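You operate a simulated robot arm through the tools that you are given. There is no shell and no other tool.

The job below is to be done with a simulated robot arm. You get a single attempt, and the scene is never put back.

Task
Swap the dryer's pink bottle for a blue one, with the inlet valve closed and the air bled off.
Fine: pink one into the spent tub, the spare blue one stays, lid closed, then the inlet valve open till the gauge is back up. Set down upright: pink bottle, blue bottle. Where these are worked on the way, their far stop is far enough and under half their travel is too little: inlet valve.

It is judged by the outcome, as a careful person would: the job done as asked, and still so three seconds after it is handed in. It fails if anything else is knocked over, pushed out of place, dropped, spilled or broken. Lids that push on must go on centred and level and be pressed home; caps that screw on are set level and turned clockwise until they are tight.

Robot
A 6-joint arm with a fingered hand, fixed in place. Base frame: the origin is at the foot of the arm, x ahead of it, y to its left, z up. Units: mm, rad, N and s.
With the tool pointing down near the work surface it reaches from about 300 to 700 mm from the base axis. Its first joint turns from -2.897 to 2.897 rad. Payload 4 kg.
The TCP is the grasp point between the finger pads, 22 mm short of the fingertips. In the tool frame z runs along the fingers and y along their closing line. The gripper opens to 112 mm. The gripper's body begins 60 mm behind the TCP. The gripper is a hand of 4 fingers: y runs from the thumb to the fingers, the wrist lies at [0, 0, -218] in the tool frame, and closing takes about 1.5 s.
Orientation is that of the tool frame in the base frame, as a unit quaternion [w, x, y, z]. With the fingers straight down and closing along the base's y, the tool's x points along the base's -x, its y along +y and its z along -z.

Tools
- The arm moves only by the tool nudge_tool. Its argument "moves" is a list of rows, each a list of 7 numbers: the shift along the tool's x, y, z in mm, then the turn, a rotation vector about the tool's x, y, z in rad, then the opening in per cent of the stroke, from 0 (shut) to 100 (fully open). In form: [[tx, ty, tz, ax, ay, az, hand], ...]. A call has 1 to 20 rows; each row shifts and turns the commanded pose from where the row before left it, along the tool's axes as they then stand. Rows are played at 5 a second. More than 50 mm and 0.15 rad between two rows, or a gripper value outside its range, and nothing of the call is played. Where a pose cannot be reached the arm comes as near as it can. A force on the tool above 90 N (or 10 N above the force at the start of the call, whichever is more), or a blocked arm, ends the call early, and 0.2 s more pass. Each finger travels about 45 mm/s and halts on what it meets, pressing with about 30 N; the grip force reading is that of the motor and also rises with nothing between the fingers. The clock runs only during rows and for 0.2 s after the last one: add rows that do not move to give the fingers time. The reply holds the time, the measured pose of the TCP, the force on the tool along the base axes, the opening and the grip force, in the units named above and with some noise, with the torque about the TCP (base axes, N m) and any sound that the robot's microphone picked up, and new pictures: "pictures" is both (left out), scene, wrist or none.
- Cameras (640 x 400 px; columns grow to the right, rows downward): "scene" is fixed at [218.9, -501, 1491.5]; the picture's right is [0.85, -0.53, 0.00], its down [-0.27, -0.43, -0.86] and it looks along [0.46, 0.73, -0.51] (base axes); focal length 299 px, centre (320, 200). "wrist" rides on the gripper at [69, 4, -83] in the tool frame; the picture's right is [-0.06, 1.00, 0.00], its down [-0.77, -0.05, -0.64] and it looks along [-0.64, -0.04, 0.77] (tool axes); focal length 243 px, centre (320, 200). There is no depth. A picture from a camera that has moved, and an enlarged one, comes with that camera's place and axes in the base frame and with its lens.
- grasp_type(shape): the hand has 4 fingers and takes this shape, open, in about a second: jaw (thumb against the fingers, like two jaws); tri (thumb and two fingers); tip (a fingertip pinch); poke (one finger out to press); point (the index stretched); flat (the hand flat); cup (the hand cupped); fist (a fist). The gripper value then closes the fingers along that shape, each until it touches; the sizes above hold for jaw. It gives what a move gives, with no picture.
- close_up(camera, box): a new picture of the part [left, top, right, bottom] of that camera's present view, enlarged. The clock stands still meanwhile.
- finish_job(): hands the job in; it is judged then, once.

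Nothing tells you positions but the pictures and the camera data. Unless the task says otherwise, let go and move clear before handing in.

The tools are called as name(argument=value, ...) on one line, values as JSON. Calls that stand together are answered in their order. nudge_tool: Moves the arm, as the interface text tells. Its arguments: {"type":"object","properties":{"moves":{"type":"array","items":{"type":"array","items":{"type":"number"}}},"pictures":{"type":"string","enum":["both","scene","wrist","none"]}},"required":["moves"]} The other tools are called the same way: grasp_type (shape) gives the hand a shape; close_up (camera, box) takes an enlarged picture of a part of a camera's view; finish_job () hands the job in.

At the start:

```text
t: 0.0
position: [297.2, -139.4, 1331.2]
orientation: [0.0, 0.0, 1.0, 0.0]
wrist_force: [-0.2, 1.0, -0.1]
ft_torque: [0.01, -0.03, -0.01]
gripper_width: 111.9
grasp_force: 0.2
shape: jaw
```

scene: 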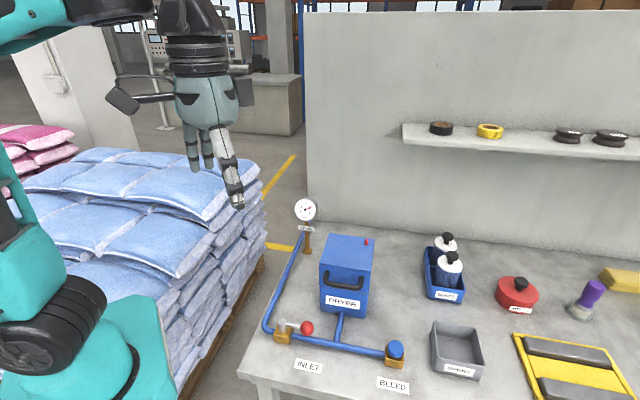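
wrist: 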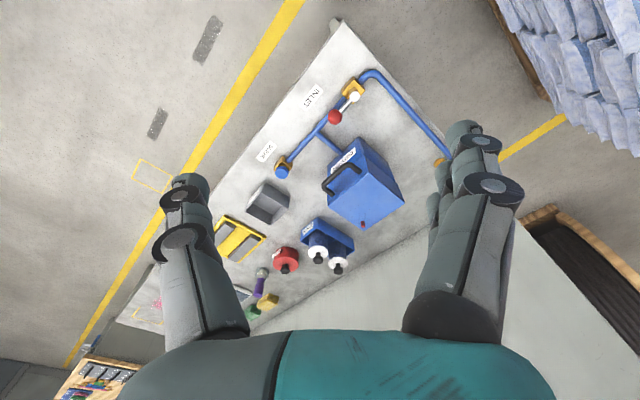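

I see a workbench with a blue dryer box (front handle, gauge behind it), an inlet valve with a red knob, a bleed knob in blue, a blue tray with two bottles, a grey spent tub and a red pot. I'll take close-ups before moving.

close_up(camera="scene", box=[240, 190, 420, 400])

close_up(camera="scene", box=[400, 220, 560, 400])

close_up(camera="scene", box=[280, 190, 340, 260])

close_up(camera="wrist", box=[220, 60, 440, 300])

close_up(camera="scene", box=[260, 300, 420, 400])

```text
1.90 times, centred on (330, 295) of scene
camera zoom: at [218.9, -501.0, 1491.5], right [0.85, -0.53, 0.0], down [-0.27, -0.43, -0.86], along [0.46, 0.73, -0.51], focal length 570 px, centre (301, 19)
```

zoom: 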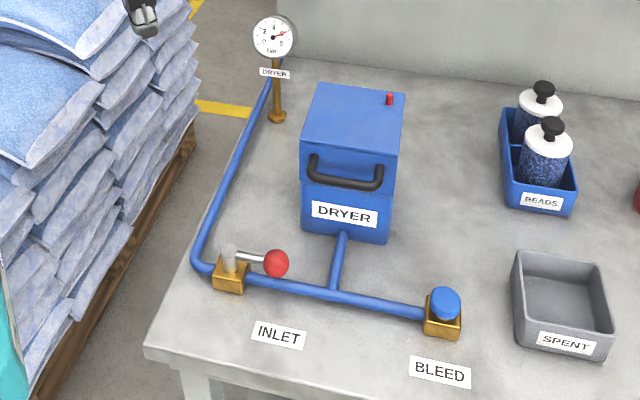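

```text
2.22 times, centred on (480, 310) of scene
camera zoom: at [218.9, -501.0, 1491.5], right [0.85, -0.53, 0.0], down [-0.27, -0.43, -0.86], along [0.46, 0.73, -0.51], focal length 665 px, centre (-36, -44)
```

zoom: 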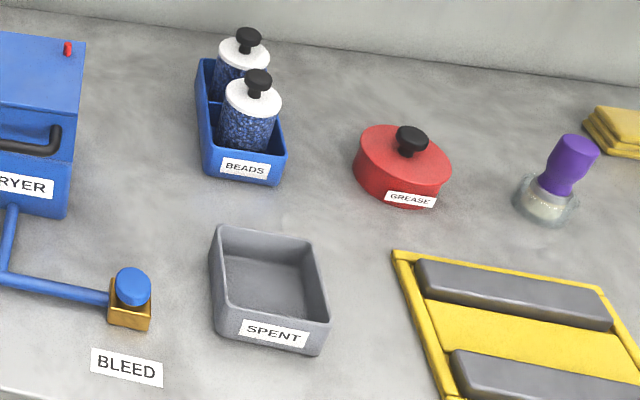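

```text
5.71 times, centred on (310, 225) of scene
camera zoom: at [218.9, -501.0, 1491.5], right [0.85, -0.53, 0.0], down [-0.27, -0.43, -0.86], along [0.46, 0.73, -0.51], focal length 1709 px, centre (377, 57)
```

zoom: 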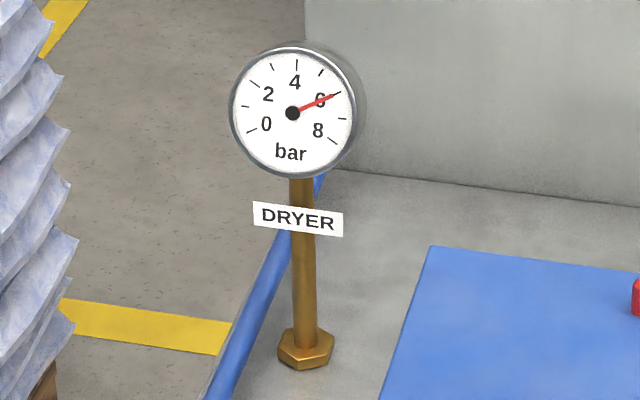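

```text
1.67 times, centred on (330, 180) of wrist
camera zoom: at [226.5, -134.0, 1415.2], right [0.06, 1.0, 0.0], down [0.77, -0.05, 0.64], along [0.64, -0.04, -0.77], focal length 404 px, centre (303, 233)
```

zoom: 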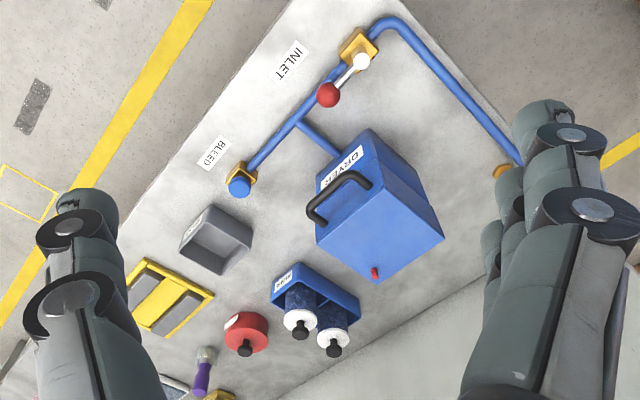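

```text
4.00 times, centred on (340, 350) of scene
camera zoom: at [218.9, -501.0, 1491.5], right [0.85, -0.53, 0.0], down [-0.27, -0.43, -0.86], along [0.46, 0.73, -0.51], focal length 1196 px, centre (240, -400)
```

zoom: 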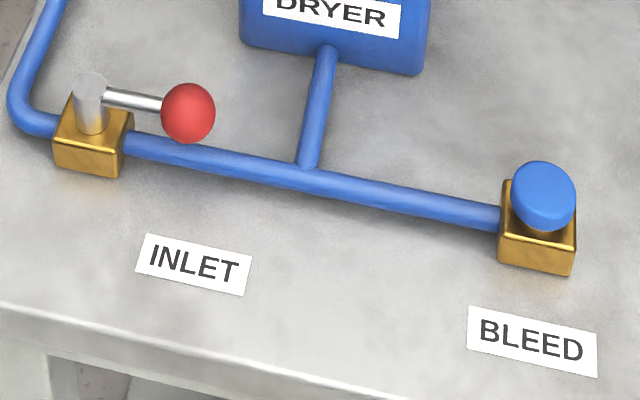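

The bench frame is turned about -45° from the base: stem of the inlet valve ≈ (386,-72,900), red ball ≈ (426,-116,897), bleed knob ≈ (568,-255,888), lid handle ≈ (524,-116,976), table z≈845. First I turn the hand to suit and come above the valve lever.

nudge_tool(moves=[[0, 0, 0, 0, 0, 0.1309, 100], [0, 0, 0, 0, 0, 0.1309, 100], [0, 0, 0, 0, 0, 0.1309, 100], [0, 0, 0, 0, 0, 0.1309, 100], [0, 0, 0, 0, 0, 0.1309, 100], [0, 0, 0, 0, 0, 0.1309, 100], [-7.5, 10.75, 32, 0, 0, 0, 100], [-7.5, 10.75, 32, 0, 0, 0, 100], [-7.5, 10.75, 32, 0, 0, 0, 100], [-7.5, 10.75, 32, 0, 0, 0, 100], [-7.5, 10.75, 32, 0, 0, 0, 100], [-7.5, 10.75, 32, 0, 0, 0, 100], [-7.5, 10.75, 32, 0, 0, 0, 100], [-7.5, 10.75, 32, 0, 0, 0, 100], [-7.5, 10.75, 32, 0, 0, 0, 100], [-7.5, 10.75, 32, 0, 0, 0, 100]])

```text
t: 3.4
position: [424.4, -115.9, 1010.2]
orientation: [-0.001, 0.382, 0.924, 0.0]
wrist_force: [-7.5, 5.0, 6.1]
ft_torque: [0.26, -0.25, 0.55]
gripper_width: 111.6
grasp_force: 0.1
shape: jaw
camera wrist: at [378.6, -63.1, 1094.6], right [0.75, 0.66, 0.0], down [0.51, -0.57, 0.64], along [0.42, -0.48, -0.77], focal length 243 px, centre (320, 200)
```

scene: 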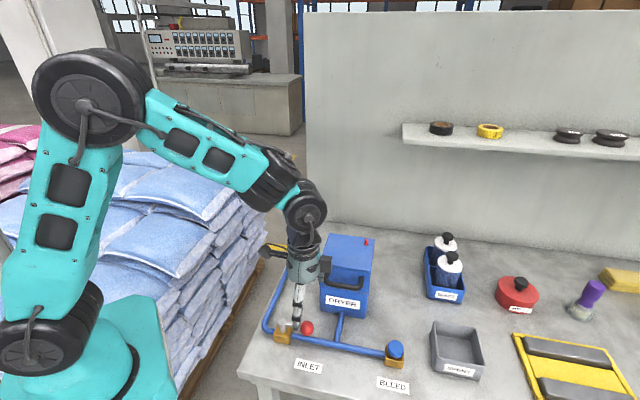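
wrist: 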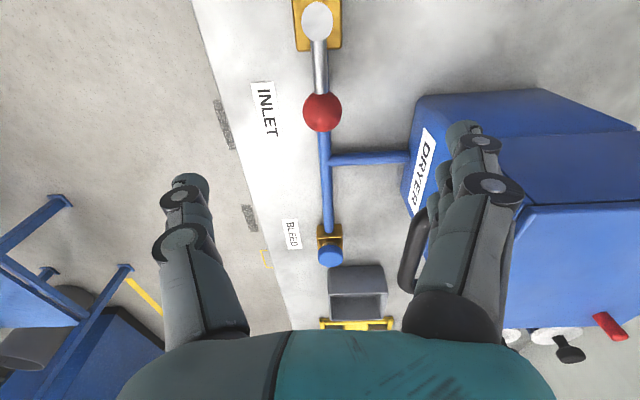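

The ball lies right below the TCP. I narrow the fingers to clear the dryer, then go down to straddle the ball.

nudge_tool(moves=[[0, 0, 0, 0, 0, 0, 58], [0, 0, 0, 0, 0, 0, 58], [0, 0, 0, 0, 0, 0, 58], [0, 0, 0, 0, 0, 0, 58], [0, 0, 0, 0, 0, 0, 58]])

close_up(camera="wrist", box=[220, 0, 540, 200])

```text
t: 4.6
position: [424.8, -116.4, 1010.2]
orientation: [0.001, 0.383, 0.924, 0.0]
wrist_force: [0.6, 0.8, -0.1]
ft_torque: [0.01, -0.02, 0.02]
gripper_width: 65.8
grasp_force: 0.0
shape: jaw
camera wrist: at [379.3, -63.7, 1094.7], right [0.75, 0.66, 0.0], down [0.51, -0.58, 0.64], along [0.42, -0.48, -0.77], focal length 243 px, centre (320, 200)
```

scene: 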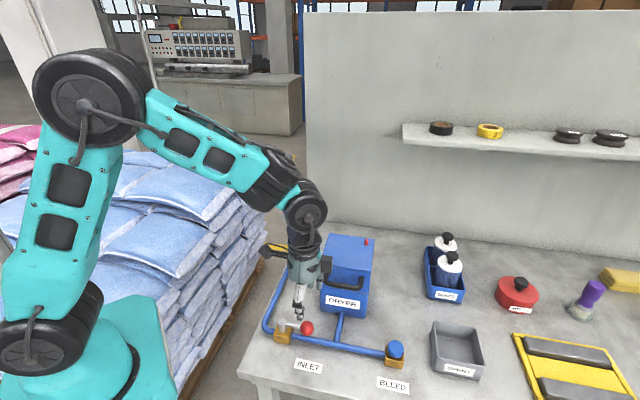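
wrist: 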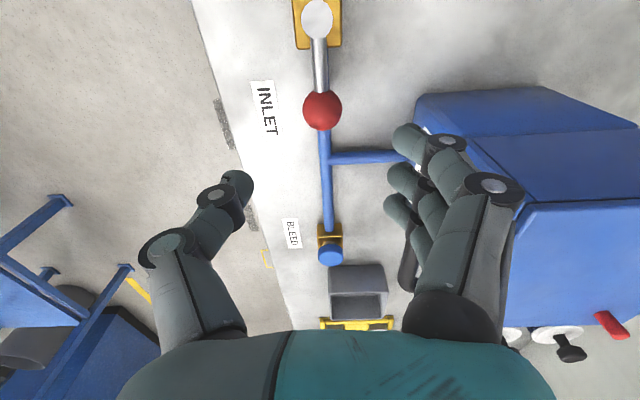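

```text
2.00 times, centred on (380, 100) of wrist
camera zoom: at [379.3, -63.7, 1094.7], right [0.75, 0.66, 0.0], down [0.51, -0.58, 0.64], along [0.42, -0.48, -0.77], focal length 485 px, centre (200, 400)
```

zoom: 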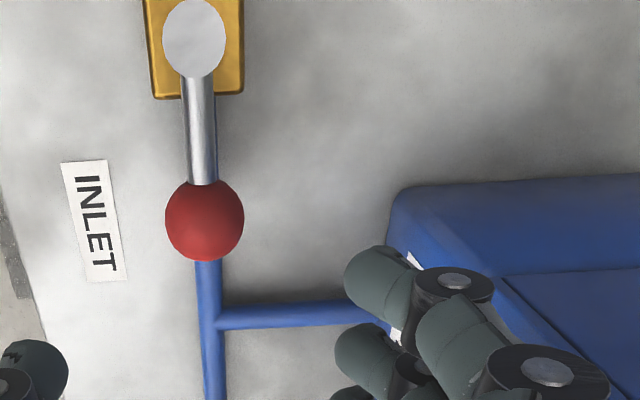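

The hand would pass close to the dryer handle, so I tilt it 0.3 rad away from the dryer (toward the front edge). Then I go straight down around the ball.

nudge_tool(moves=[[0, 0, 0, -0.15, 0, 0, 58], [0, 0, 0, -0.15, 0, 0, 58], [0, -5.6, 18.15, 0, 0, 0, 58], [0, -5.6, 18.15, 0, 0, 0, 58], [0, -5.6, 18.15, 0, 0, 0, 58]])

```text
t: 5.8
position: [426.5, -115.9, 953.4]
orientation: [0.058, 0.379, 0.913, 0.138]
wrist_force: [-0.4, 0.7, -0.1]
ft_torque: [0.0, 0.02, -0.01]
gripper_width: 65.3
grasp_force: 0.0
shape: jaw
camera wrist: at [363.4, -80.4, 1035.1], right [0.72, 0.63, 0.3], down [0.37, -0.71, 0.6], along [0.59, -0.32, -0.74], focal length 243 px, centre (320, 200)
```

scene: 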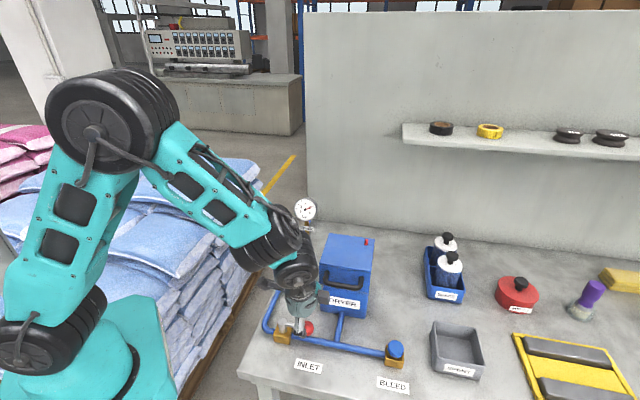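
wrist: 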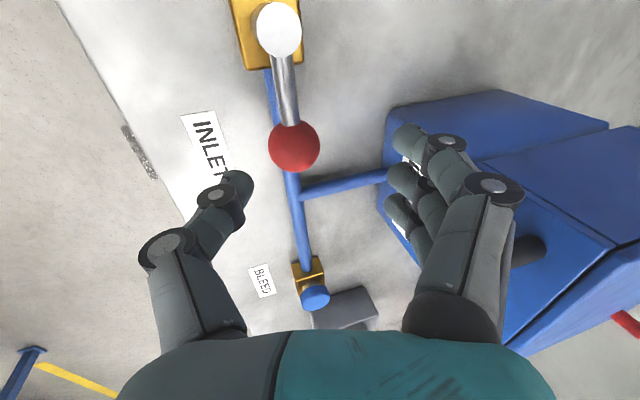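

Clear. I continue down to ball height.

nudge_tool(moves=[[0, -5.5, 17.8, 0, 0, 0, 58], [0, -5.5, 17.8, 0, 0, 0, 58], [0, -5.0, 16.5, 0, 0, 0, 58], [0, 0, 0, 0, 0, 0, 58]])

```text
t: 6.8
position: [426.3, -115.8, 898.1]
orientation: [0.057, 0.378, 0.914, 0.138]
wrist_force: [0.6, -0.2, -0.2]
ft_torque: [0.02, -0.01, 0.01]
gripper_width: 65.4
grasp_force: 0.2
shape: jaw
camera wrist: at [362.8, -81.4, 980.7], right [0.72, 0.63, 0.29], down [0.37, -0.71, 0.6], along [0.59, -0.32, -0.74], focal length 243 px, centre (320, 200)
```

scene: 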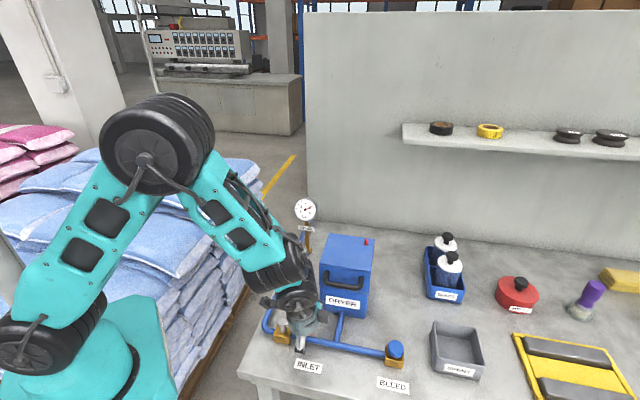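
wrist: 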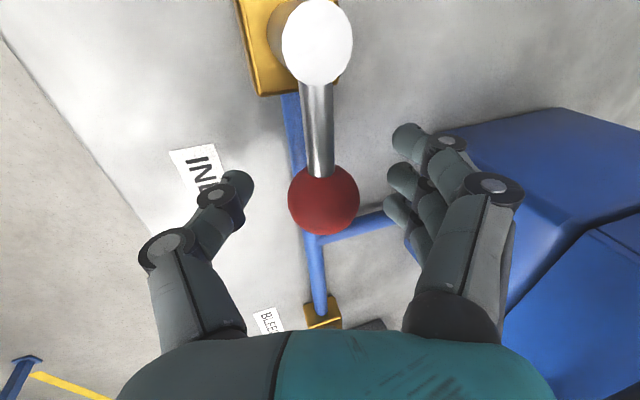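

The ball is centred in the hand. I close on it lightly.

nudge_tool(moves=[[0, 0, 0, 0, 0, 0, 27], [0, 0, 0, 0, 0, 0, 27], [0, 0, 0, 0, 0, 0, 27], [0, 0, 0, 0, 0, 0, 27], [0, 0, 0, 0, 0, 0, 27]])

```text
t: 8.0
position: [426.3, -117.2, 897.8]
orientation: [0.058, 0.378, 0.914, 0.138]
wrist_force: [0.6, 0.1, -0.3]
ft_torque: [0.02, -0.01, 0.02]
gripper_width: 30.8
grasp_force: 0.1
shape: jaw
camera wrist: at [362.8, -81.3, 980.9], right [0.72, 0.63, 0.29], down [0.37, -0.71, 0.6], along [0.59, -0.32, -0.74], focal length 243 px, centre (320, 200)
```

scene: 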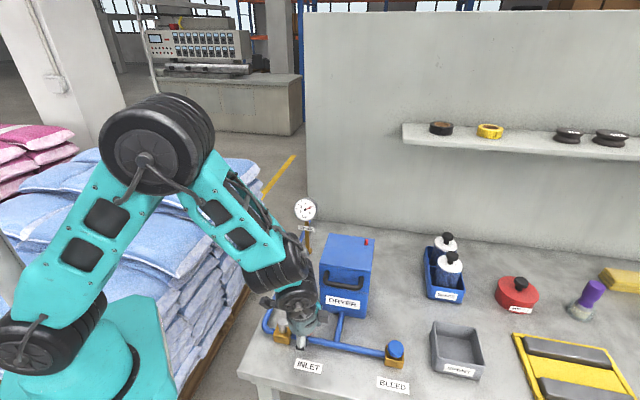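
wrist: 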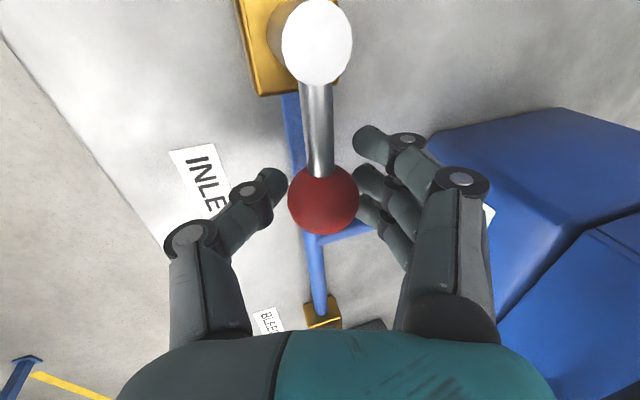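

Now I try the usual way to close, clockwise (toward the front edge), a small arc to begin with.

nudge_tool(moves=[[0, 0, 0, 0, 0, 0, 22], [0, 0, 0, 0, 0, 0, 22], [0.42, -6.75, -2.09, 0, -0.0355, 0.1146, 22], [0.42, -6.75, -2.09, 0, -0.0355, 0.1146, 22], [0.42, -6.75, -2.09, 0, -0.0355, 0.1146, 22]])

```text
t: 9.2
position: [409.3, -129.3, 898.6]
orientation: [0.081, 0.536, 0.831, 0.126]
wrist_force: [1.0, 1.0, -0.6]
ft_torque: [0.0, 0.0, 0.03]
gripper_width: 25.3
grasp_force: 0.0
shape: jaw
camera wrist: at [361.9, -73.1, 980.5], right [0.9, 0.33, 0.29], down [0.1, -0.79, 0.6], along [0.43, -0.51, -0.74], focal length 243 px, centre (320, 200)
```

scene: 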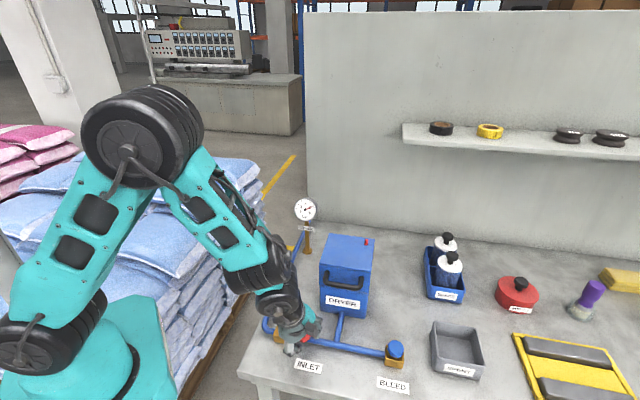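
wrist: 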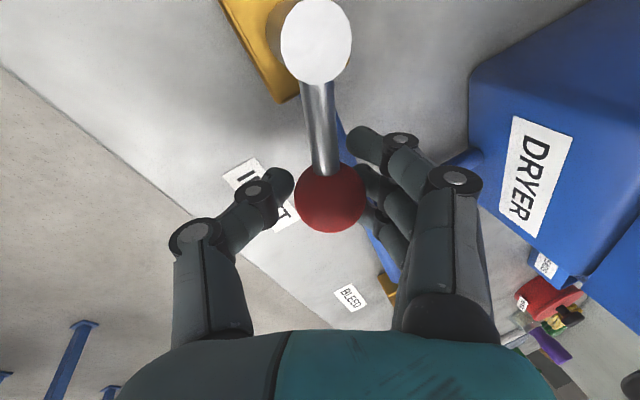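

The lever follows clockwise with little force. I carry on to about 90°.

nudge_tool(moves=[[0.42, -6.75, -2.09, 0, -0.0355, 0.1146, 22], [0.42, -6.75, -2.09, 0, -0.0355, 0.1146, 22], [0.42, -6.75, -2.09, 0, -0.0355, 0.1146, 22], [0.42, -6.75, -2.09, 0, -0.0355, 0.1146, 22], [0.42, -6.75, -2.09, 0, -0.0355, 0.1146, 22], [0.42, -6.75, -2.09, 0, -0.0355, 0.1146, 22], [0.42, -6.75, -2.09, 0, -0.0355, 0.1146, 22], [0.42, -6.75, -2.09, 0, -0.0355, 0.1146, 22], [0.42, -6.75, -2.09, 0, -0.0355, 0.1146, 22], [0.42, -6.75, -2.09, 0, -0.0355, 0.1146, 22]])

close_up(camera="scene", box=[280, 190, 340, 260])

```text
t: 11.4
position: [343.6, -115.8, 899.5]
orientation: [0.138, 0.912, 0.382, 0.059]
wrist_force: [0.9, -0.5, 0.5]
ft_torque: [0.01, -0.01, -0.03]
gripper_width: 25.2
grasp_force: 0.0
shape: jaw
camera wrist: at [376.2, -51.8, 981.0], right [0.64, -0.71, 0.3], down [-0.71, -0.38, 0.6], along [-0.31, -0.59, -0.75], focal length 243 px, centre (320, 200)
```

scene: 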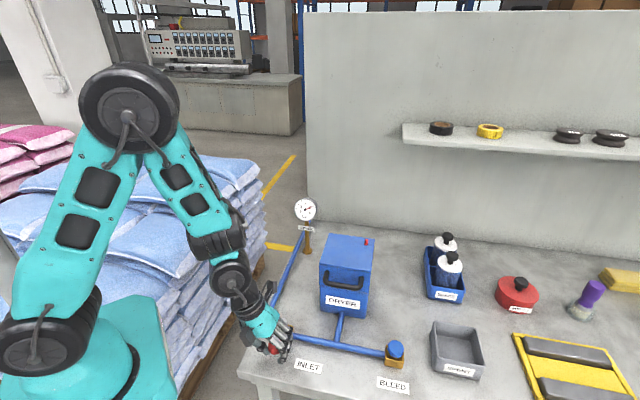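
wrist: 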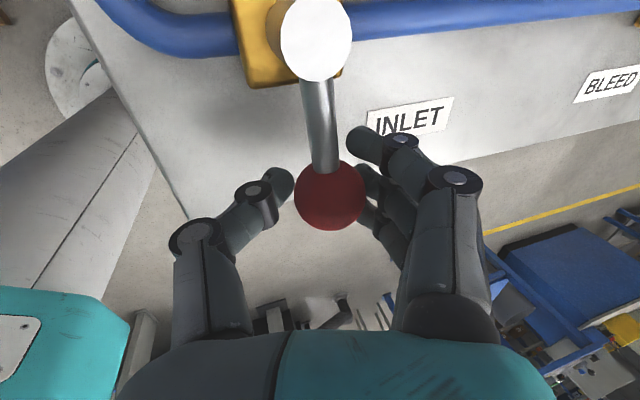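

```text
5.71 times, centred on (310, 225) of scene
camera zoom: at [218.9, -501.0, 1491.5], right [0.85, -0.53, 0.0], down [-0.27, -0.43, -0.86], along [0.46, 0.73, -0.51], focal length 1709 px, centre (377, 57)
```

zoom: 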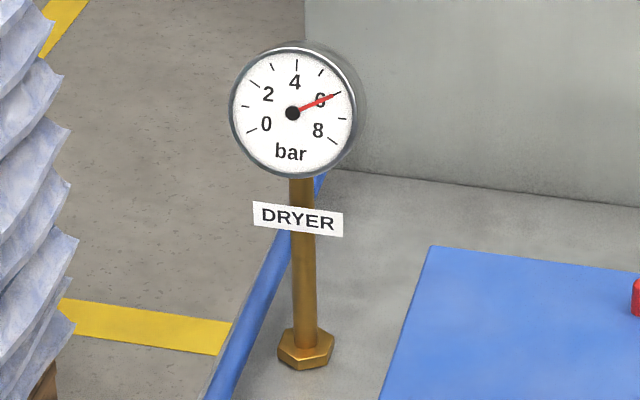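

The lever now stands across the pipe. I nudge a little further to feel for the stop.

nudge_tool(moves=[[0.1, -3.4, -1.05, 0, -0.0177, 0.0573, 22], [0.1, -3.4, -1.05, 0, -0.0177, 0.0573, 22], [0, 0, 0, 0, 0, 0, 22]], pictures="wrist")

```text
t: 12.2
position: [337.5, -110.7, 899.2]
orientation: [0.141, 0.933, 0.328, 0.049]
wrist_force: [1.8, -1.2, -1.6]
ft_torque: [0.03, 0.03, 0.01]
gripper_width: 25.4
grasp_force: 0.3
shape: jaw
camera wrist: at [378.7, -51.3, 981.3], right [0.55, -0.78, 0.3], down [-0.74, -0.29, 0.6], along [-0.38, -0.55, -0.74], focal length 243 px, centre (320, 200)
```

wrist: 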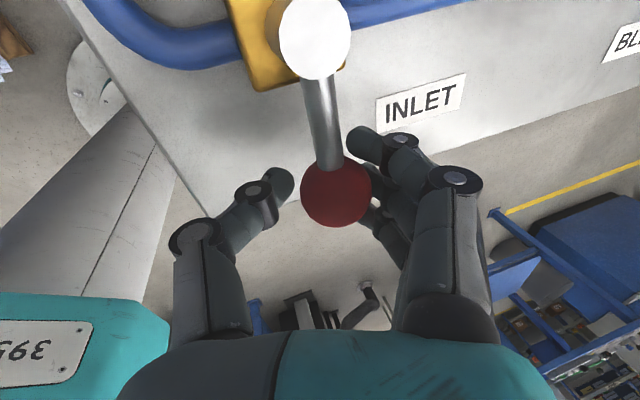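

The ball met its stop (light force, lever square to the pipe). I open, rise, then untilt, turn back, and move above the bleed knob.

nudge_tool(moves=[[0, 1.5, 0.5, 0, 0, 0, 58], [0, 0, 0, 0, 0, 0, 58], [0, 0, 0, 0, 0, 0, 58], [0, 5.9, -19.1, 0, 0, 0, 58], [0, 5.9, -19.1, 0, 0, 0, 58], [0, 5.9, -19.1, 0, 0, 0, 58], [0, 5.9, -19.1, 0, 0, 0, 58], [0, 5.9, -19.1, 0, 0, 0, 58], [0, 5.9, -19.1, 0, 0, 0, 58], [0, 5.9, -19.1, 0, 0, 0, 58], [0, 0, 0, 0.15, 0, 0, 58], [0, 0, 0, 0.15, 0, 0, 58]])

close_up(camera="scene", box=[240, 290, 420, 400])

```text
t: 14.8
position: [337.6, -111.2, 1039.9]
orientation: [-0.001, 0.943, 0.333, 0.0]
wrist_force: [-0.5, 0.3, -0.5]
ft_torque: [0.05, 0.01, 0.01]
gripper_width: 64.5
grasp_force: 0.2
shape: jaw
camera wrist: at [394.6, -71.4, 1124.3], right [0.58, -0.82, 0.0], down [-0.63, -0.44, 0.64], along [-0.53, -0.37, -0.77], focal length 243 px, centre (320, 200)
```

scene: 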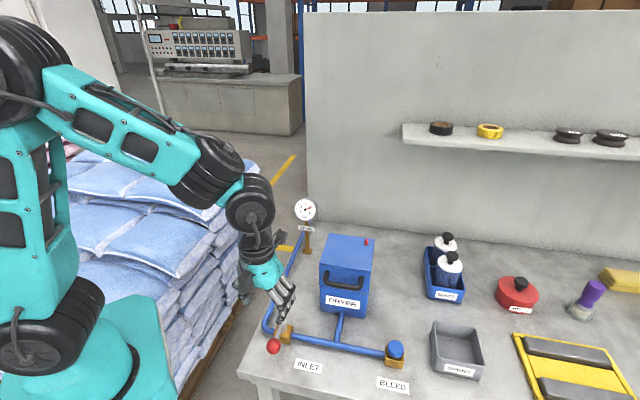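
wrist: 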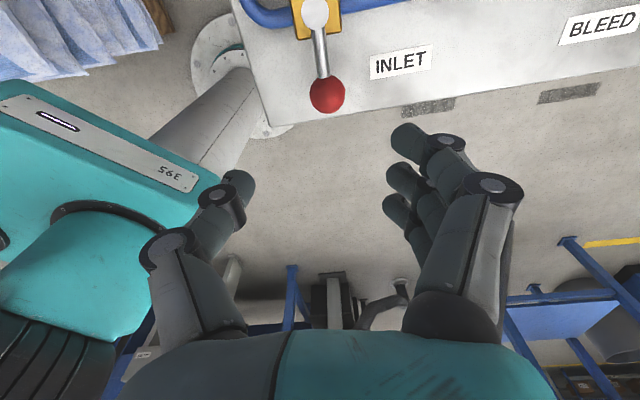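

```text
3.56 times, centred on (330, 345) of scene
camera zoom: at [218.9, -501.0, 1491.5], right [0.85, -0.53, 0.0], down [-0.27, -0.43, -0.86], along [0.46, 0.73, -0.51], focal length 1064 px, centre (284, -316)
```

zoom: 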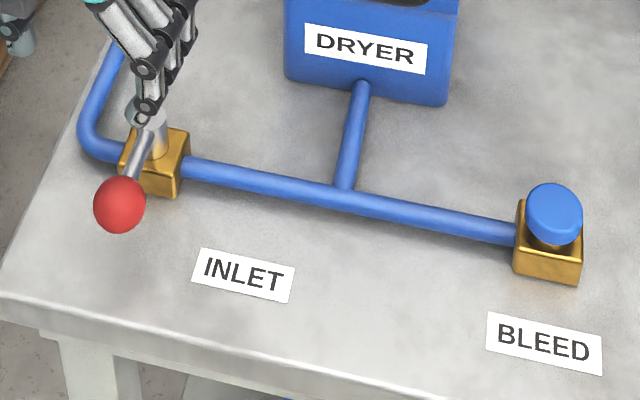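

The valve is closed; the gauge still holds pressure. I turn back to the bench alignment and go to the bleed knob.

nudge_tool(moves=[[0, 0, 0, 0, 0, -0.1403, 58], [0, 0, 0, 0, 0, -0.1403, 58], [0, 0, 0, 0, 0, -0.1403, 58], [0, 0, 0, 0, 0, -0.1403, 58], [0, 0, 0, 0, 0, -0.1403, 58], [0, 0, 0, 0, 0, -0.1403, 58], [0, 0, 0, 0, 0, -0.1403, 58], [0, 0, 0, 0, 0, -0.1403, 58], [0, 0, 0, 0, 0, -0.1403, 58], [0, 0, 0, 0, 0, -0.1403, 58], [0, 0, 0, 0, 0, -0.1403, 58], [0, 0, 0, 0, 0, -0.1403, 58], [-44, 0, 0, 0, 0, 0, 58], [-44, 0, 0, 0, 0, 0, 58], [-44, 0, 0, 0, 0, 0, 58], [-44, 0, 0, 0, 0, 0, 58], [-44, 0, 0, 0, 0, 0, 58], [-44, 0, 0, 0, 0, 0, 58], [0, 30, 0, 0, 0, 0, 58], [0, 30, 0, 0, 0, 0, 58]], pictures="none")

grasp_type(shape="poke")

nudge_tool(moves=[[0, 0, 0, 0, 0, 0, 100]])

```text
t: 19.0
position: [567.7, -256.6, 1040.1]
orientation: [0.0, 0.381, 0.925, 0.0]
wrist_force: [0.8, -0.9, 1.2]
ft_torque: [-0.01, 0.02, 0.0]
gripper_width: 64.6
grasp_force: 0.0
shape: jaw
```

```text
t: 19.9
position: [566.7, -255.9, 1040.6]
orientation: [-0.001, 0.38, 0.925, 0.0]
wrist_force: [0.0, 0.3, 0.8]
ft_torque: [0.03, 0.01, 0.0]
gripper_width: 0.0
grasp_force: 0.0
shape: poke
```

```text
t: 20.3
position: [567.1, -254.8, 1039.7]
orientation: [0.0, 0.38, 0.925, 0.0]
wrist_force: [-0.1, -0.2, -0.4]
ft_torque: [-0.02, 0.03, -0.01]
gripper_width: 0.2
grasp_force: 0.0
shape: poke
camera wrist: at [520.8, -202.9, 1124.9], right [0.75, 0.66, 0.0], down [0.51, -0.57, 0.64], along [0.43, -0.48, -0.77], focal length 243 px, centre (320, 200)
```

scene: 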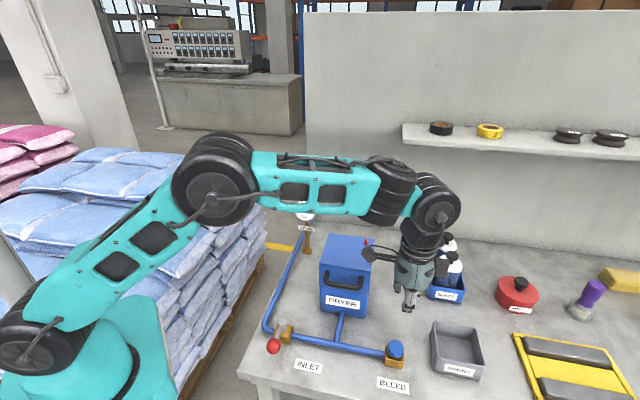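
wrist: 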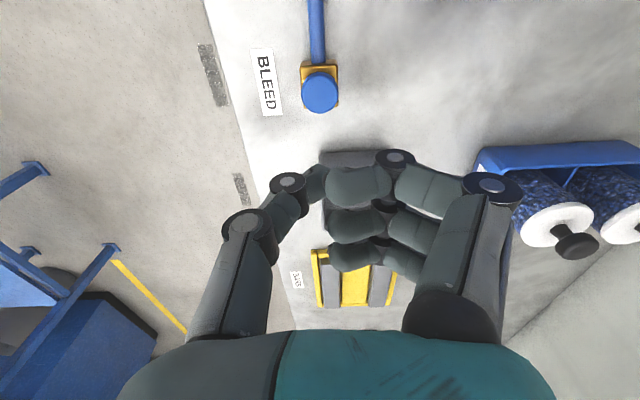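

I look at the poke shape from the scene camera and check the knob's position.

close_up(camera="scene", box=[360, 230, 460, 370])

close_up(camera="wrist", box=[220, 40, 520, 280])

```text
2.86 times, centred on (410, 300) of scene
camera zoom: at [218.9, -501.0, 1491.5], right [0.85, -0.53, 0.0], down [-0.27, -0.43, -0.86], along [0.46, 0.73, -0.51], focal length 855 px, centre (63, -86)
```

zoom: 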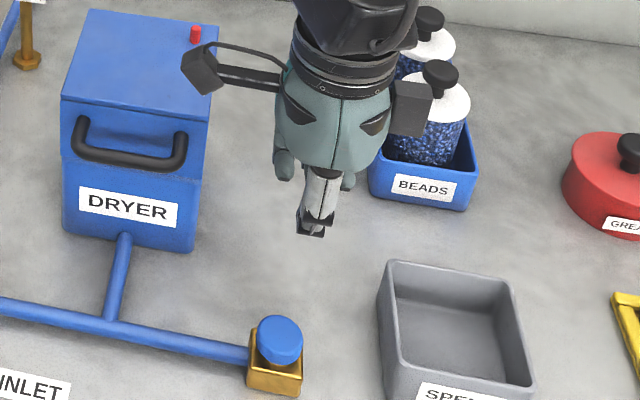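

```text
1.67 times, centred on (370, 160) of wrist
camera zoom: at [520.8, -202.9, 1124.9], right [0.75, 0.66, 0.0], down [0.51, -0.57, 0.64], along [0.43, -0.48, -0.77], focal length 404 px, centre (237, 267)
```

zoom: 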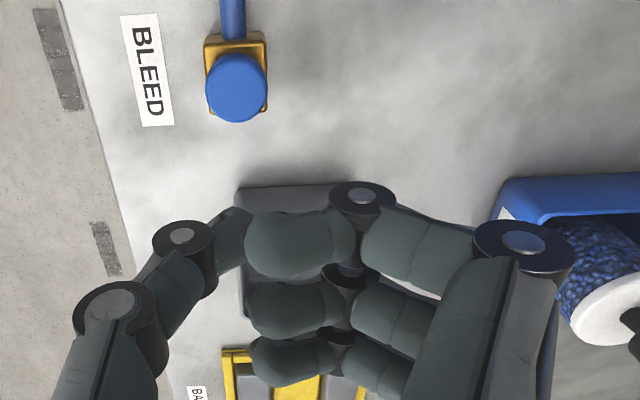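

The poke shape looks curled; I'll see how it responds to the opening value.

nudge_tool(moves=[[0, 0, 0, 0, 0, 0, 0], [0, 0, 0, 0, 0, 0, 0], [0, 0, 0, 0, 0, 0, 0], [0, 0, 0, 0, 0, 0, 0], [0, 0, 0, 0, 0, 0, 0]])

grasp_type(shape="point")

nudge_tool(moves=[[0, 0, 0, 0, 0, 0, 100], [0, 0, 0, 0, 0, 0, 100], [0, 0, 0, 0, 0, 0, 100], [0, 0, 0, 0, 0, 0, 100], [0, 0, 0, 0, 0, 0, 100]])

```text
t: 21.5
position: [568.2, -255.5, 1040.2]
orientation: [0.0, 0.379, 0.925, 0.0]
wrist_force: [-0.3, -0.1, 0.0]
ft_torque: [-0.04, -0.05, 0.01]
gripper_width: 0.1
grasp_force: 0.0
shape: jaw
camera wrist: at [520.8, -203.0, 1124.9], right [0.75, 0.66, 0.0], down [0.51, -0.57, 0.64], along [0.43, -0.48, -0.77], focal length 243 px, centre (320, 200)
```

scene: 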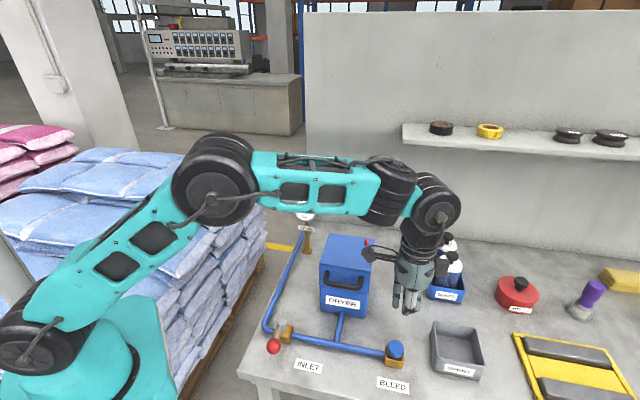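
wrist: 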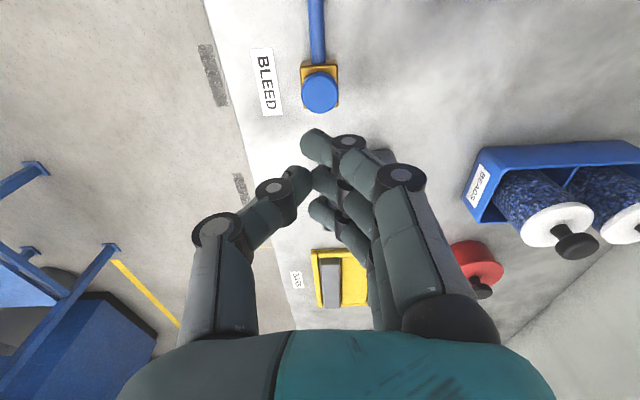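

```text
t: 22.4
position: [567.3, -255.8, 1039.9]
orientation: [0.0, 0.38, 0.925, 0.0]
wrist_force: [0.4, 0.4, -0.2]
ft_torque: [0.0, 0.0, 0.0]
gripper_width: 105.9
grasp_force: 0.1
shape: point
```

```text
t: 23.6
position: [566.3, -256.1, 1040.8]
orientation: [0.0, 0.38, 0.925, 0.001]
wrist_force: [-0.8, 0.5, -0.5]
ft_torque: [-0.01, 0.0, -0.01]
gripper_width: 105.9
grasp_force: 0.0
shape: point
camera wrist: at [520.8, -203.0, 1124.9], right [0.75, 0.66, 0.0], down [0.51, -0.57, 0.64], along [0.43, -0.48, -0.77], focal length 243 px, centre (320, 200)
```

scene: 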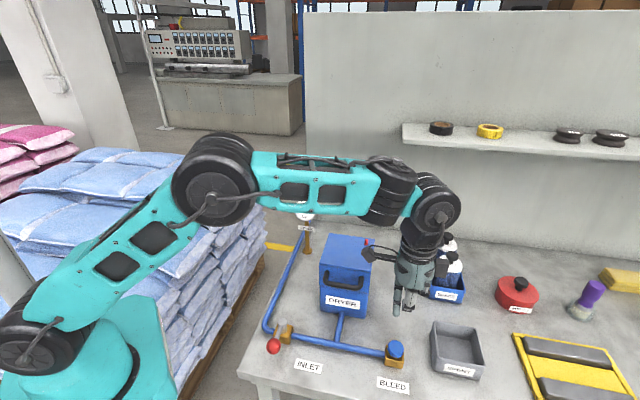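
wrist: 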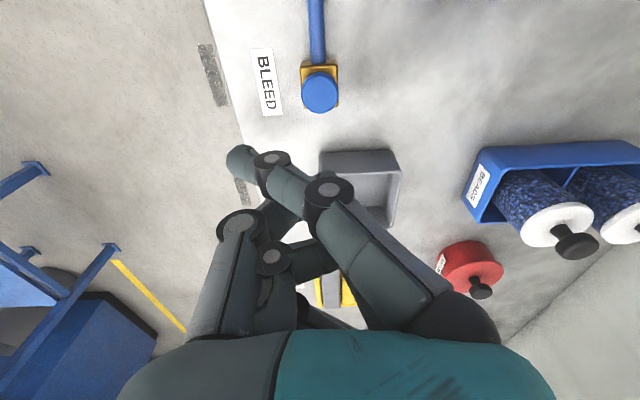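

"Point" sticks out sideways, so the plain closed jaw is the best presser (tips 22 mm past the TCP). I close it and descend over the knob.

grasp_type(shape="jaw")

nudge_tool(moves=[[0, 0, 0, 0, 0, 0, 0], [0, 0, 0, 0, 0, 0, 0], [0, 0, 0, 0, 0, 0, 0], [0, 0, 0, 0, 0, 0, 0], [0, 0, 0, 0, 0, 0, 0], [0, 0, 0, 0, 0, 0, 0], [0, 0, 0, 0, 0, 0, 0], [0, 0, 0, 0, 0, 0, 0], [3, 0, 20, 0, 0, 0, 0], [0, 0, 20, 0, 0, 0, 0], [0, 0, 20, 0, 0, 0, 0], [0, 0, 20, 0, 0, 0, 0], [0, 0, 20, 0, 0, 0, 0], [0, 0, 10, 0, 0, 0, 0], [0, 0, 0, 0, 0, 0, 0]])

close_up(camera="scene", box=[340, 270, 460, 390])

```text
t: 24.5
position: [567.0, -256.4, 1040.4]
orientation: [0.0, 0.38, 0.925, 0.0]
wrist_force: [-0.5, 0.4, -0.4]
ft_torque: [0.01, 0.0, 0.01]
gripper_width: 112.0
grasp_force: 0.1
shape: jaw
```

```text
t: 27.7
position: [564.9, -254.6, 930.0]
orientation: [0.0, 0.38, 0.925, 0.0]
wrist_force: [-0.7, -0.2, 0.2]
ft_torque: [0.03, -0.01, 0.02]
gripper_width: 0.0
grasp_force: 29.9
shape: jaw
camera wrist: at [519.6, -201.7, 1013.8], right [0.75, 0.66, 0.0], down [0.51, -0.57, 0.64], along [0.43, -0.48, -0.77], focal length 243 px, centre (320, 200)
```

scene: 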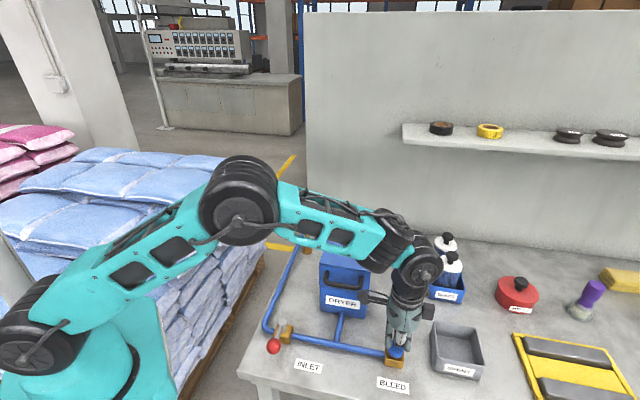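
wrist: 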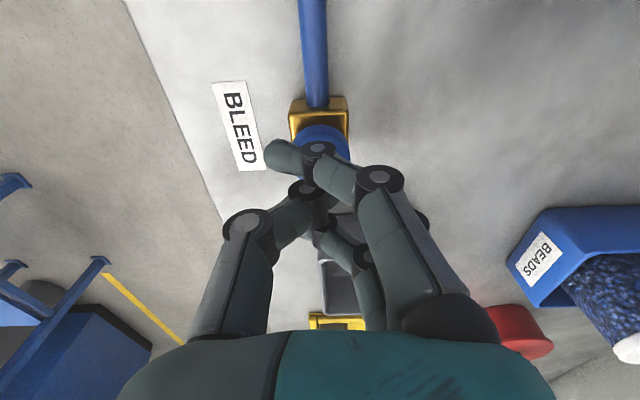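

```text
3.33 times, centred on (400, 330) of scene
camera zoom: at [218.9, -501.0, 1491.5], right [0.85, -0.53, 0.0], down [-0.27, -0.43, -0.86], along [0.46, 0.73, -0.51], focal length 997 px, centre (53, -233)
```

zoom: 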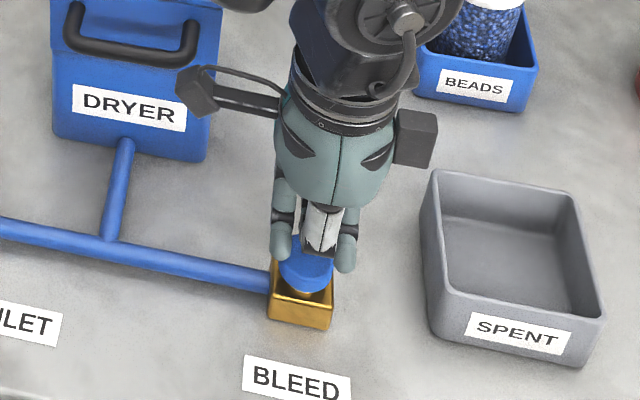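

The tips are just over the knob. I lower slowly in small steps until it presses.

nudge_tool(moves=[[0, 0, 3, 0, 0, 0, 0], [0, 0, 3, 0, 0, 0, 0], [0, 0, 3, 0, 0, 0, 0], [0, 0, 3, 0, 0, 0, 0], [0, 0, 0, 0, 0, 0, 0]], pictures="wrist")

```text
t: 28.9
position: [565.7, -254.2, 917.2]
orientation: [0.001, 0.38, 0.925, 0.0]
wrist_force: [1.2, -0.2, 3.7]
ft_torque: [0.06, -0.11, 0.0]
gripper_width: 0.3
grasp_force: 29.7
shape: jaw
heard: click
camera wrist: at [519.8, -200.8, 1002.1], right [0.75, 0.66, 0.0], down [0.51, -0.57, 0.64], along [0.43, -0.48, -0.77], focal length 243 px, centre (320, 200)
```

wrist: 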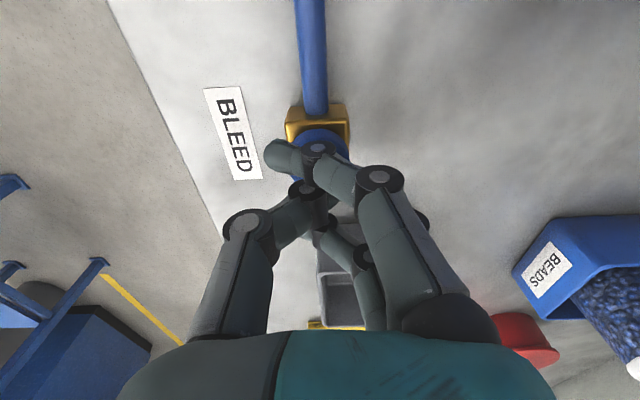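

A click was heard at a light press. I hold it there and check the gauge.

nudge_tool(moves=[[0, 0, 2, 0, 0, 0, 0], [0, 0, 0, 0, 0, 0, 0], [0, 0, 0, 0, 0, 0, 0], [0, 0, 0, 0, 0, 0, 0], [0, 0, 0, 0, 0, 0, 0]], pictures="scene")

close_up(camera="scene", box=[280, 190, 340, 260])

```text
t: 30.1
position: [566.7, -253.5, 916.2]
orientation: [0.001, 0.381, 0.925, 0.002]
wrist_force: [3.2, -0.5, 12.8]
ft_torque: [0.05, -0.22, -0.05]
gripper_width: 0.3
grasp_force: 30.1
shape: jaw
```

scene: 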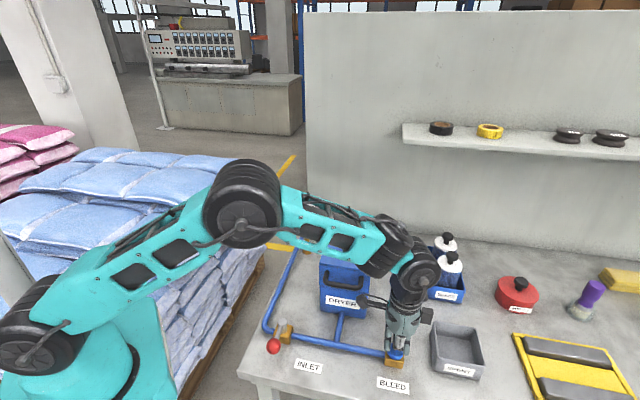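

```text
5.71 times, centred on (310, 225) of scene
camera zoom: at [218.9, -501.0, 1491.5], right [0.85, -0.53, 0.0], down [-0.27, -0.43, -0.86], along [0.46, 0.73, -0.51], focal length 1709 px, centre (377, 57)
```

zoom: 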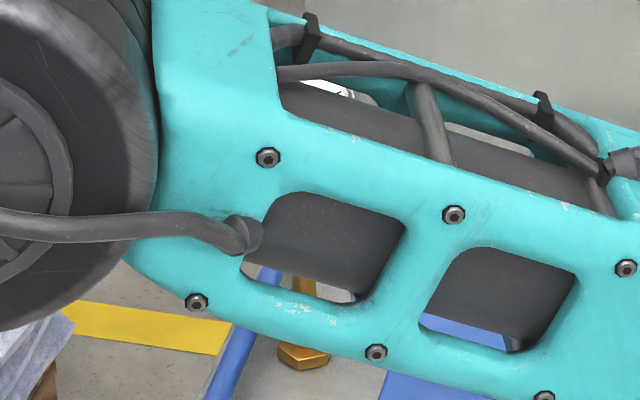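

The arm hides the gauge. I hold the button down for a few seconds, then rise and read it.

nudge_tool(moves=[[0, 0, 0, 0, 0, 0, 0], [0, 0, 0, 0, 0, 0, 0], [0, 0, 0, 0, 0, 0, 0], [0, 0, 0, 0, 0, 0, 0], [0, 0, 0, 0, 0, 0, 0], [0, 0, 0, 0, 0, 0, 0], [0, 0, 0, 0, 0, 0, 0], [0, 0, 0, 0, 0, 0, 0], [0, 0, 0, 0, 0, 0, 0], [0, 0, 0, 0, 0, 0, 0], [0, 0, 0, 0, 0, 0, 0], [0, 0, 0, 0, 0, 0, 0], [0, 0, 0, 0, 0, 0, 0], [0, 0, 0, 0, 0, 0, 0], [0, 0, 0, 0, 0, 0, 0]], pictures="none")

nudge_tool(moves=[[0, 0, -5, 0, 0, 0, 0], [0, 0, -20, 0, 0, 0, 0], [0, 0, -30, 0, 0, 0, 0], [0, 0, -30, 0, 0, 0, 0], [0, 0, -40, 0, 0, 0, 0]])

close_up(camera="scene", box=[280, 190, 400, 310])

```text
t: 33.3
position: [565.4, -253.2, 915.2]
orientation: [-0.001, 0.38, 0.925, 0.0]
wrist_force: [2.7, -1.3, 15.5]
ft_torque: [0.08, -0.18, -0.01]
gripper_width: 0.0
grasp_force: 30.3
shape: jaw
```

```text
t: 34.5
position: [566.0, -256.5, 1043.2]
orientation: [0.0, 0.38, 0.925, 0.0]
wrist_force: [0.0, -0.3, 0.0]
ft_torque: [-0.06, 0.01, 0.01]
gripper_width: 0.1
grasp_force: 29.7
shape: jaw
camera wrist: at [520.0, -203.0, 1127.0], right [0.75, 0.66, 0.0], down [0.51, -0.57, 0.64], along [0.43, -0.48, -0.77], focal length 243 px, centre (320, 200)
```

scene: 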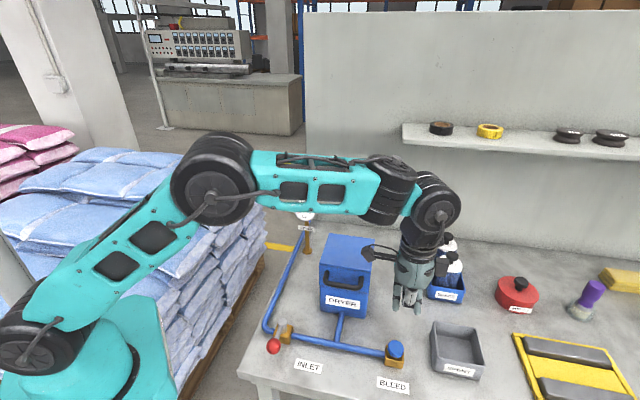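
wrist: 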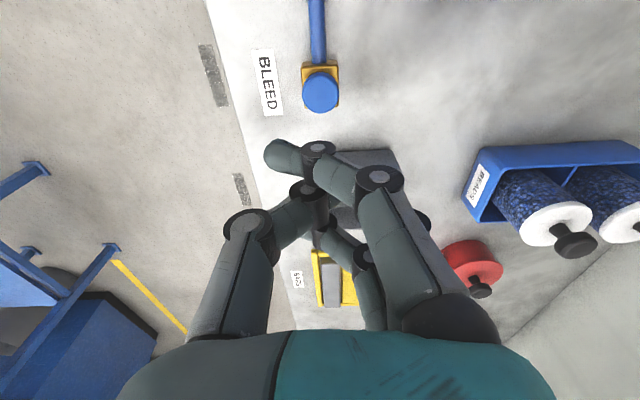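

```text
3.33 times, centred on (340, 250) of scene
camera zoom: at [218.9, -501.0, 1491.5], right [0.85, -0.53, 0.0], down [-0.27, -0.43, -0.86], along [0.46, 0.73, -0.51], focal length 997 px, centre (253, 33)
```

zoom: 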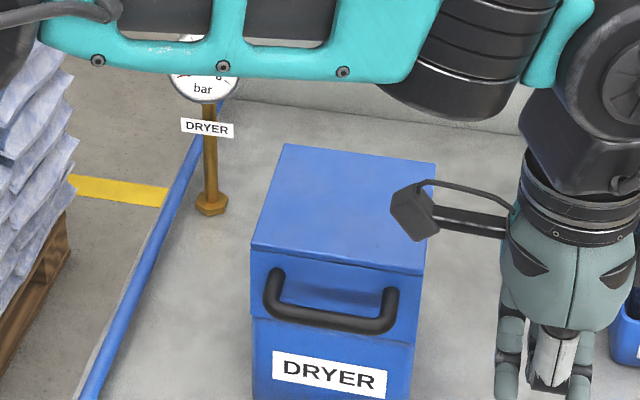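

The red pin on the lid has dropped out of sight, a good sign. I move to in front of the dryer and read the gauge itself.

nudge_tool(moves=[[0, -20, -20, 0, 0, 0, 60], [20, -20, -20, 0, 0, 0, 60], [25, -10, -20, 0, 0, 0, 60], [25, 0, -20, 0, 0, 0, 60], [25, 0, -20, 0, 0, 0, 60], [25, 0, 0, 0, 0, 0, 60], [0, 0, 0, 0, 0, 0, 60]])

close_up(camera="scene", box=[280, 190, 400, 310])

```text
t: 36.1
position: [442.9, -204.9, 1140.0]
orientation: [0.0, 0.38, 0.925, 0.0]
wrist_force: [-0.7, 0.4, -0.5]
ft_torque: [-0.02, 0.03, -0.02]
gripper_width: 67.4
grasp_force: 0.1
shape: jaw
camera wrist: at [397.5, -151.8, 1224.6], right [0.75, 0.66, 0.0], down [0.51, -0.57, 0.64], along [0.43, -0.48, -0.77], focal length 243 px, centre (320, 200)
```

scene: 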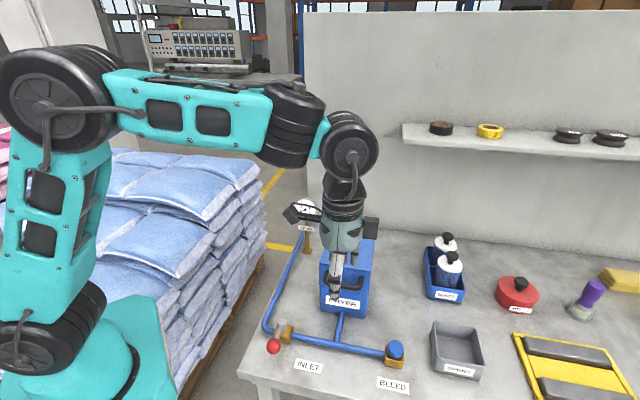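
wrist: 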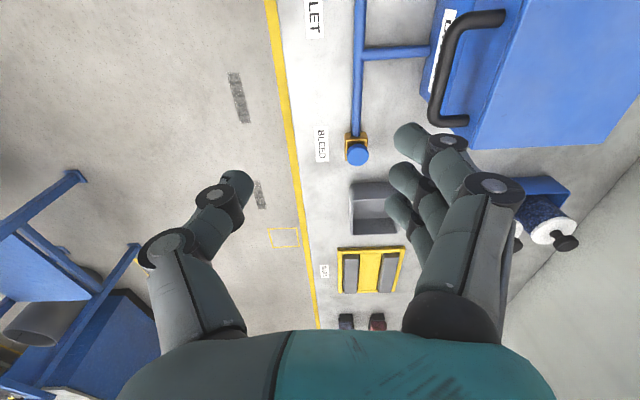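

```text
3.33 times, centred on (340, 250) of scene
camera zoom: at [218.9, -501.0, 1491.5], right [0.85, -0.53, 0.0], down [-0.27, -0.43, -0.86], along [0.46, 0.73, -0.51], focal length 997 px, centre (253, 33)
```

zoom: 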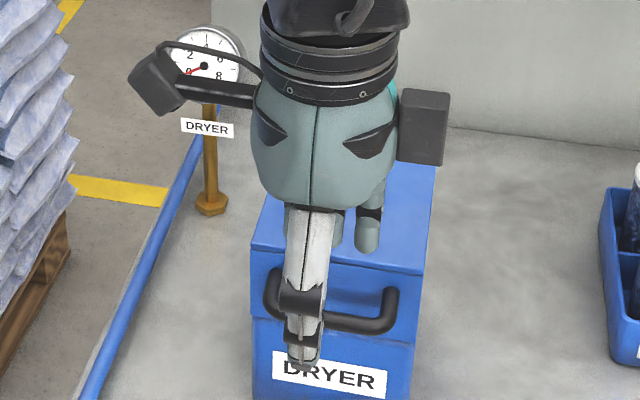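

Gauge reads zero: the dryer is bled. Now I study the lid handle closely before gripping it.

close_up(camera="wrist", box=[360, 0, 640, 180])

close_up(camera="scene", box=[315, 225, 385, 325])

```text
2.22 times, centred on (500, 90) of wrist
camera zoom: at [397.5, -151.8, 1224.6], right [0.75, 0.66, 0.0], down [0.51, -0.57, 0.64], along [0.43, -0.48, -0.77], focal length 539 px, centre (-80, 444)
```

zoom: 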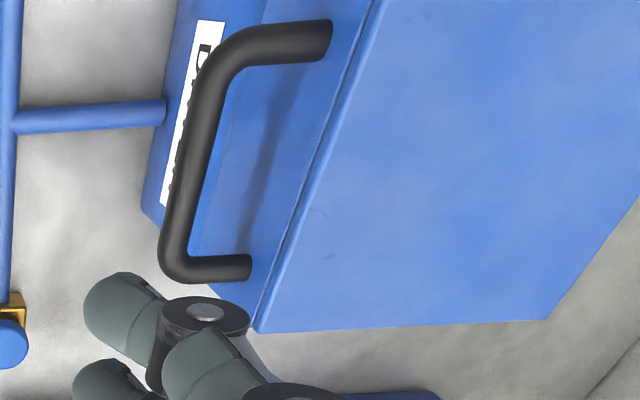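

```text
4.00 times, centred on (350, 275) of scene
camera zoom: at [218.9, -501.0, 1491.5], right [0.85, -0.53, 0.0], down [-0.27, -0.43, -0.86], along [0.46, 0.73, -0.51], focal length 1196 px, centre (200, -100)
```

zoom: 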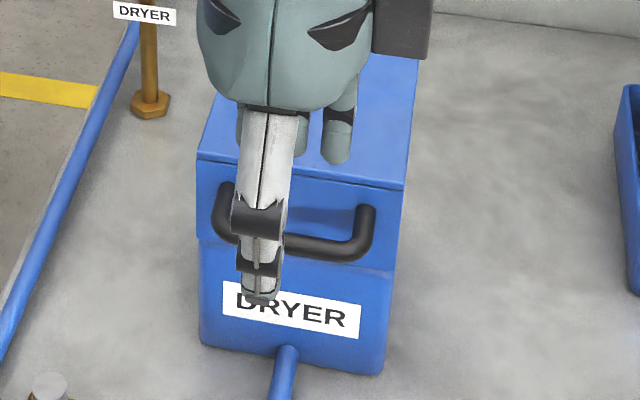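

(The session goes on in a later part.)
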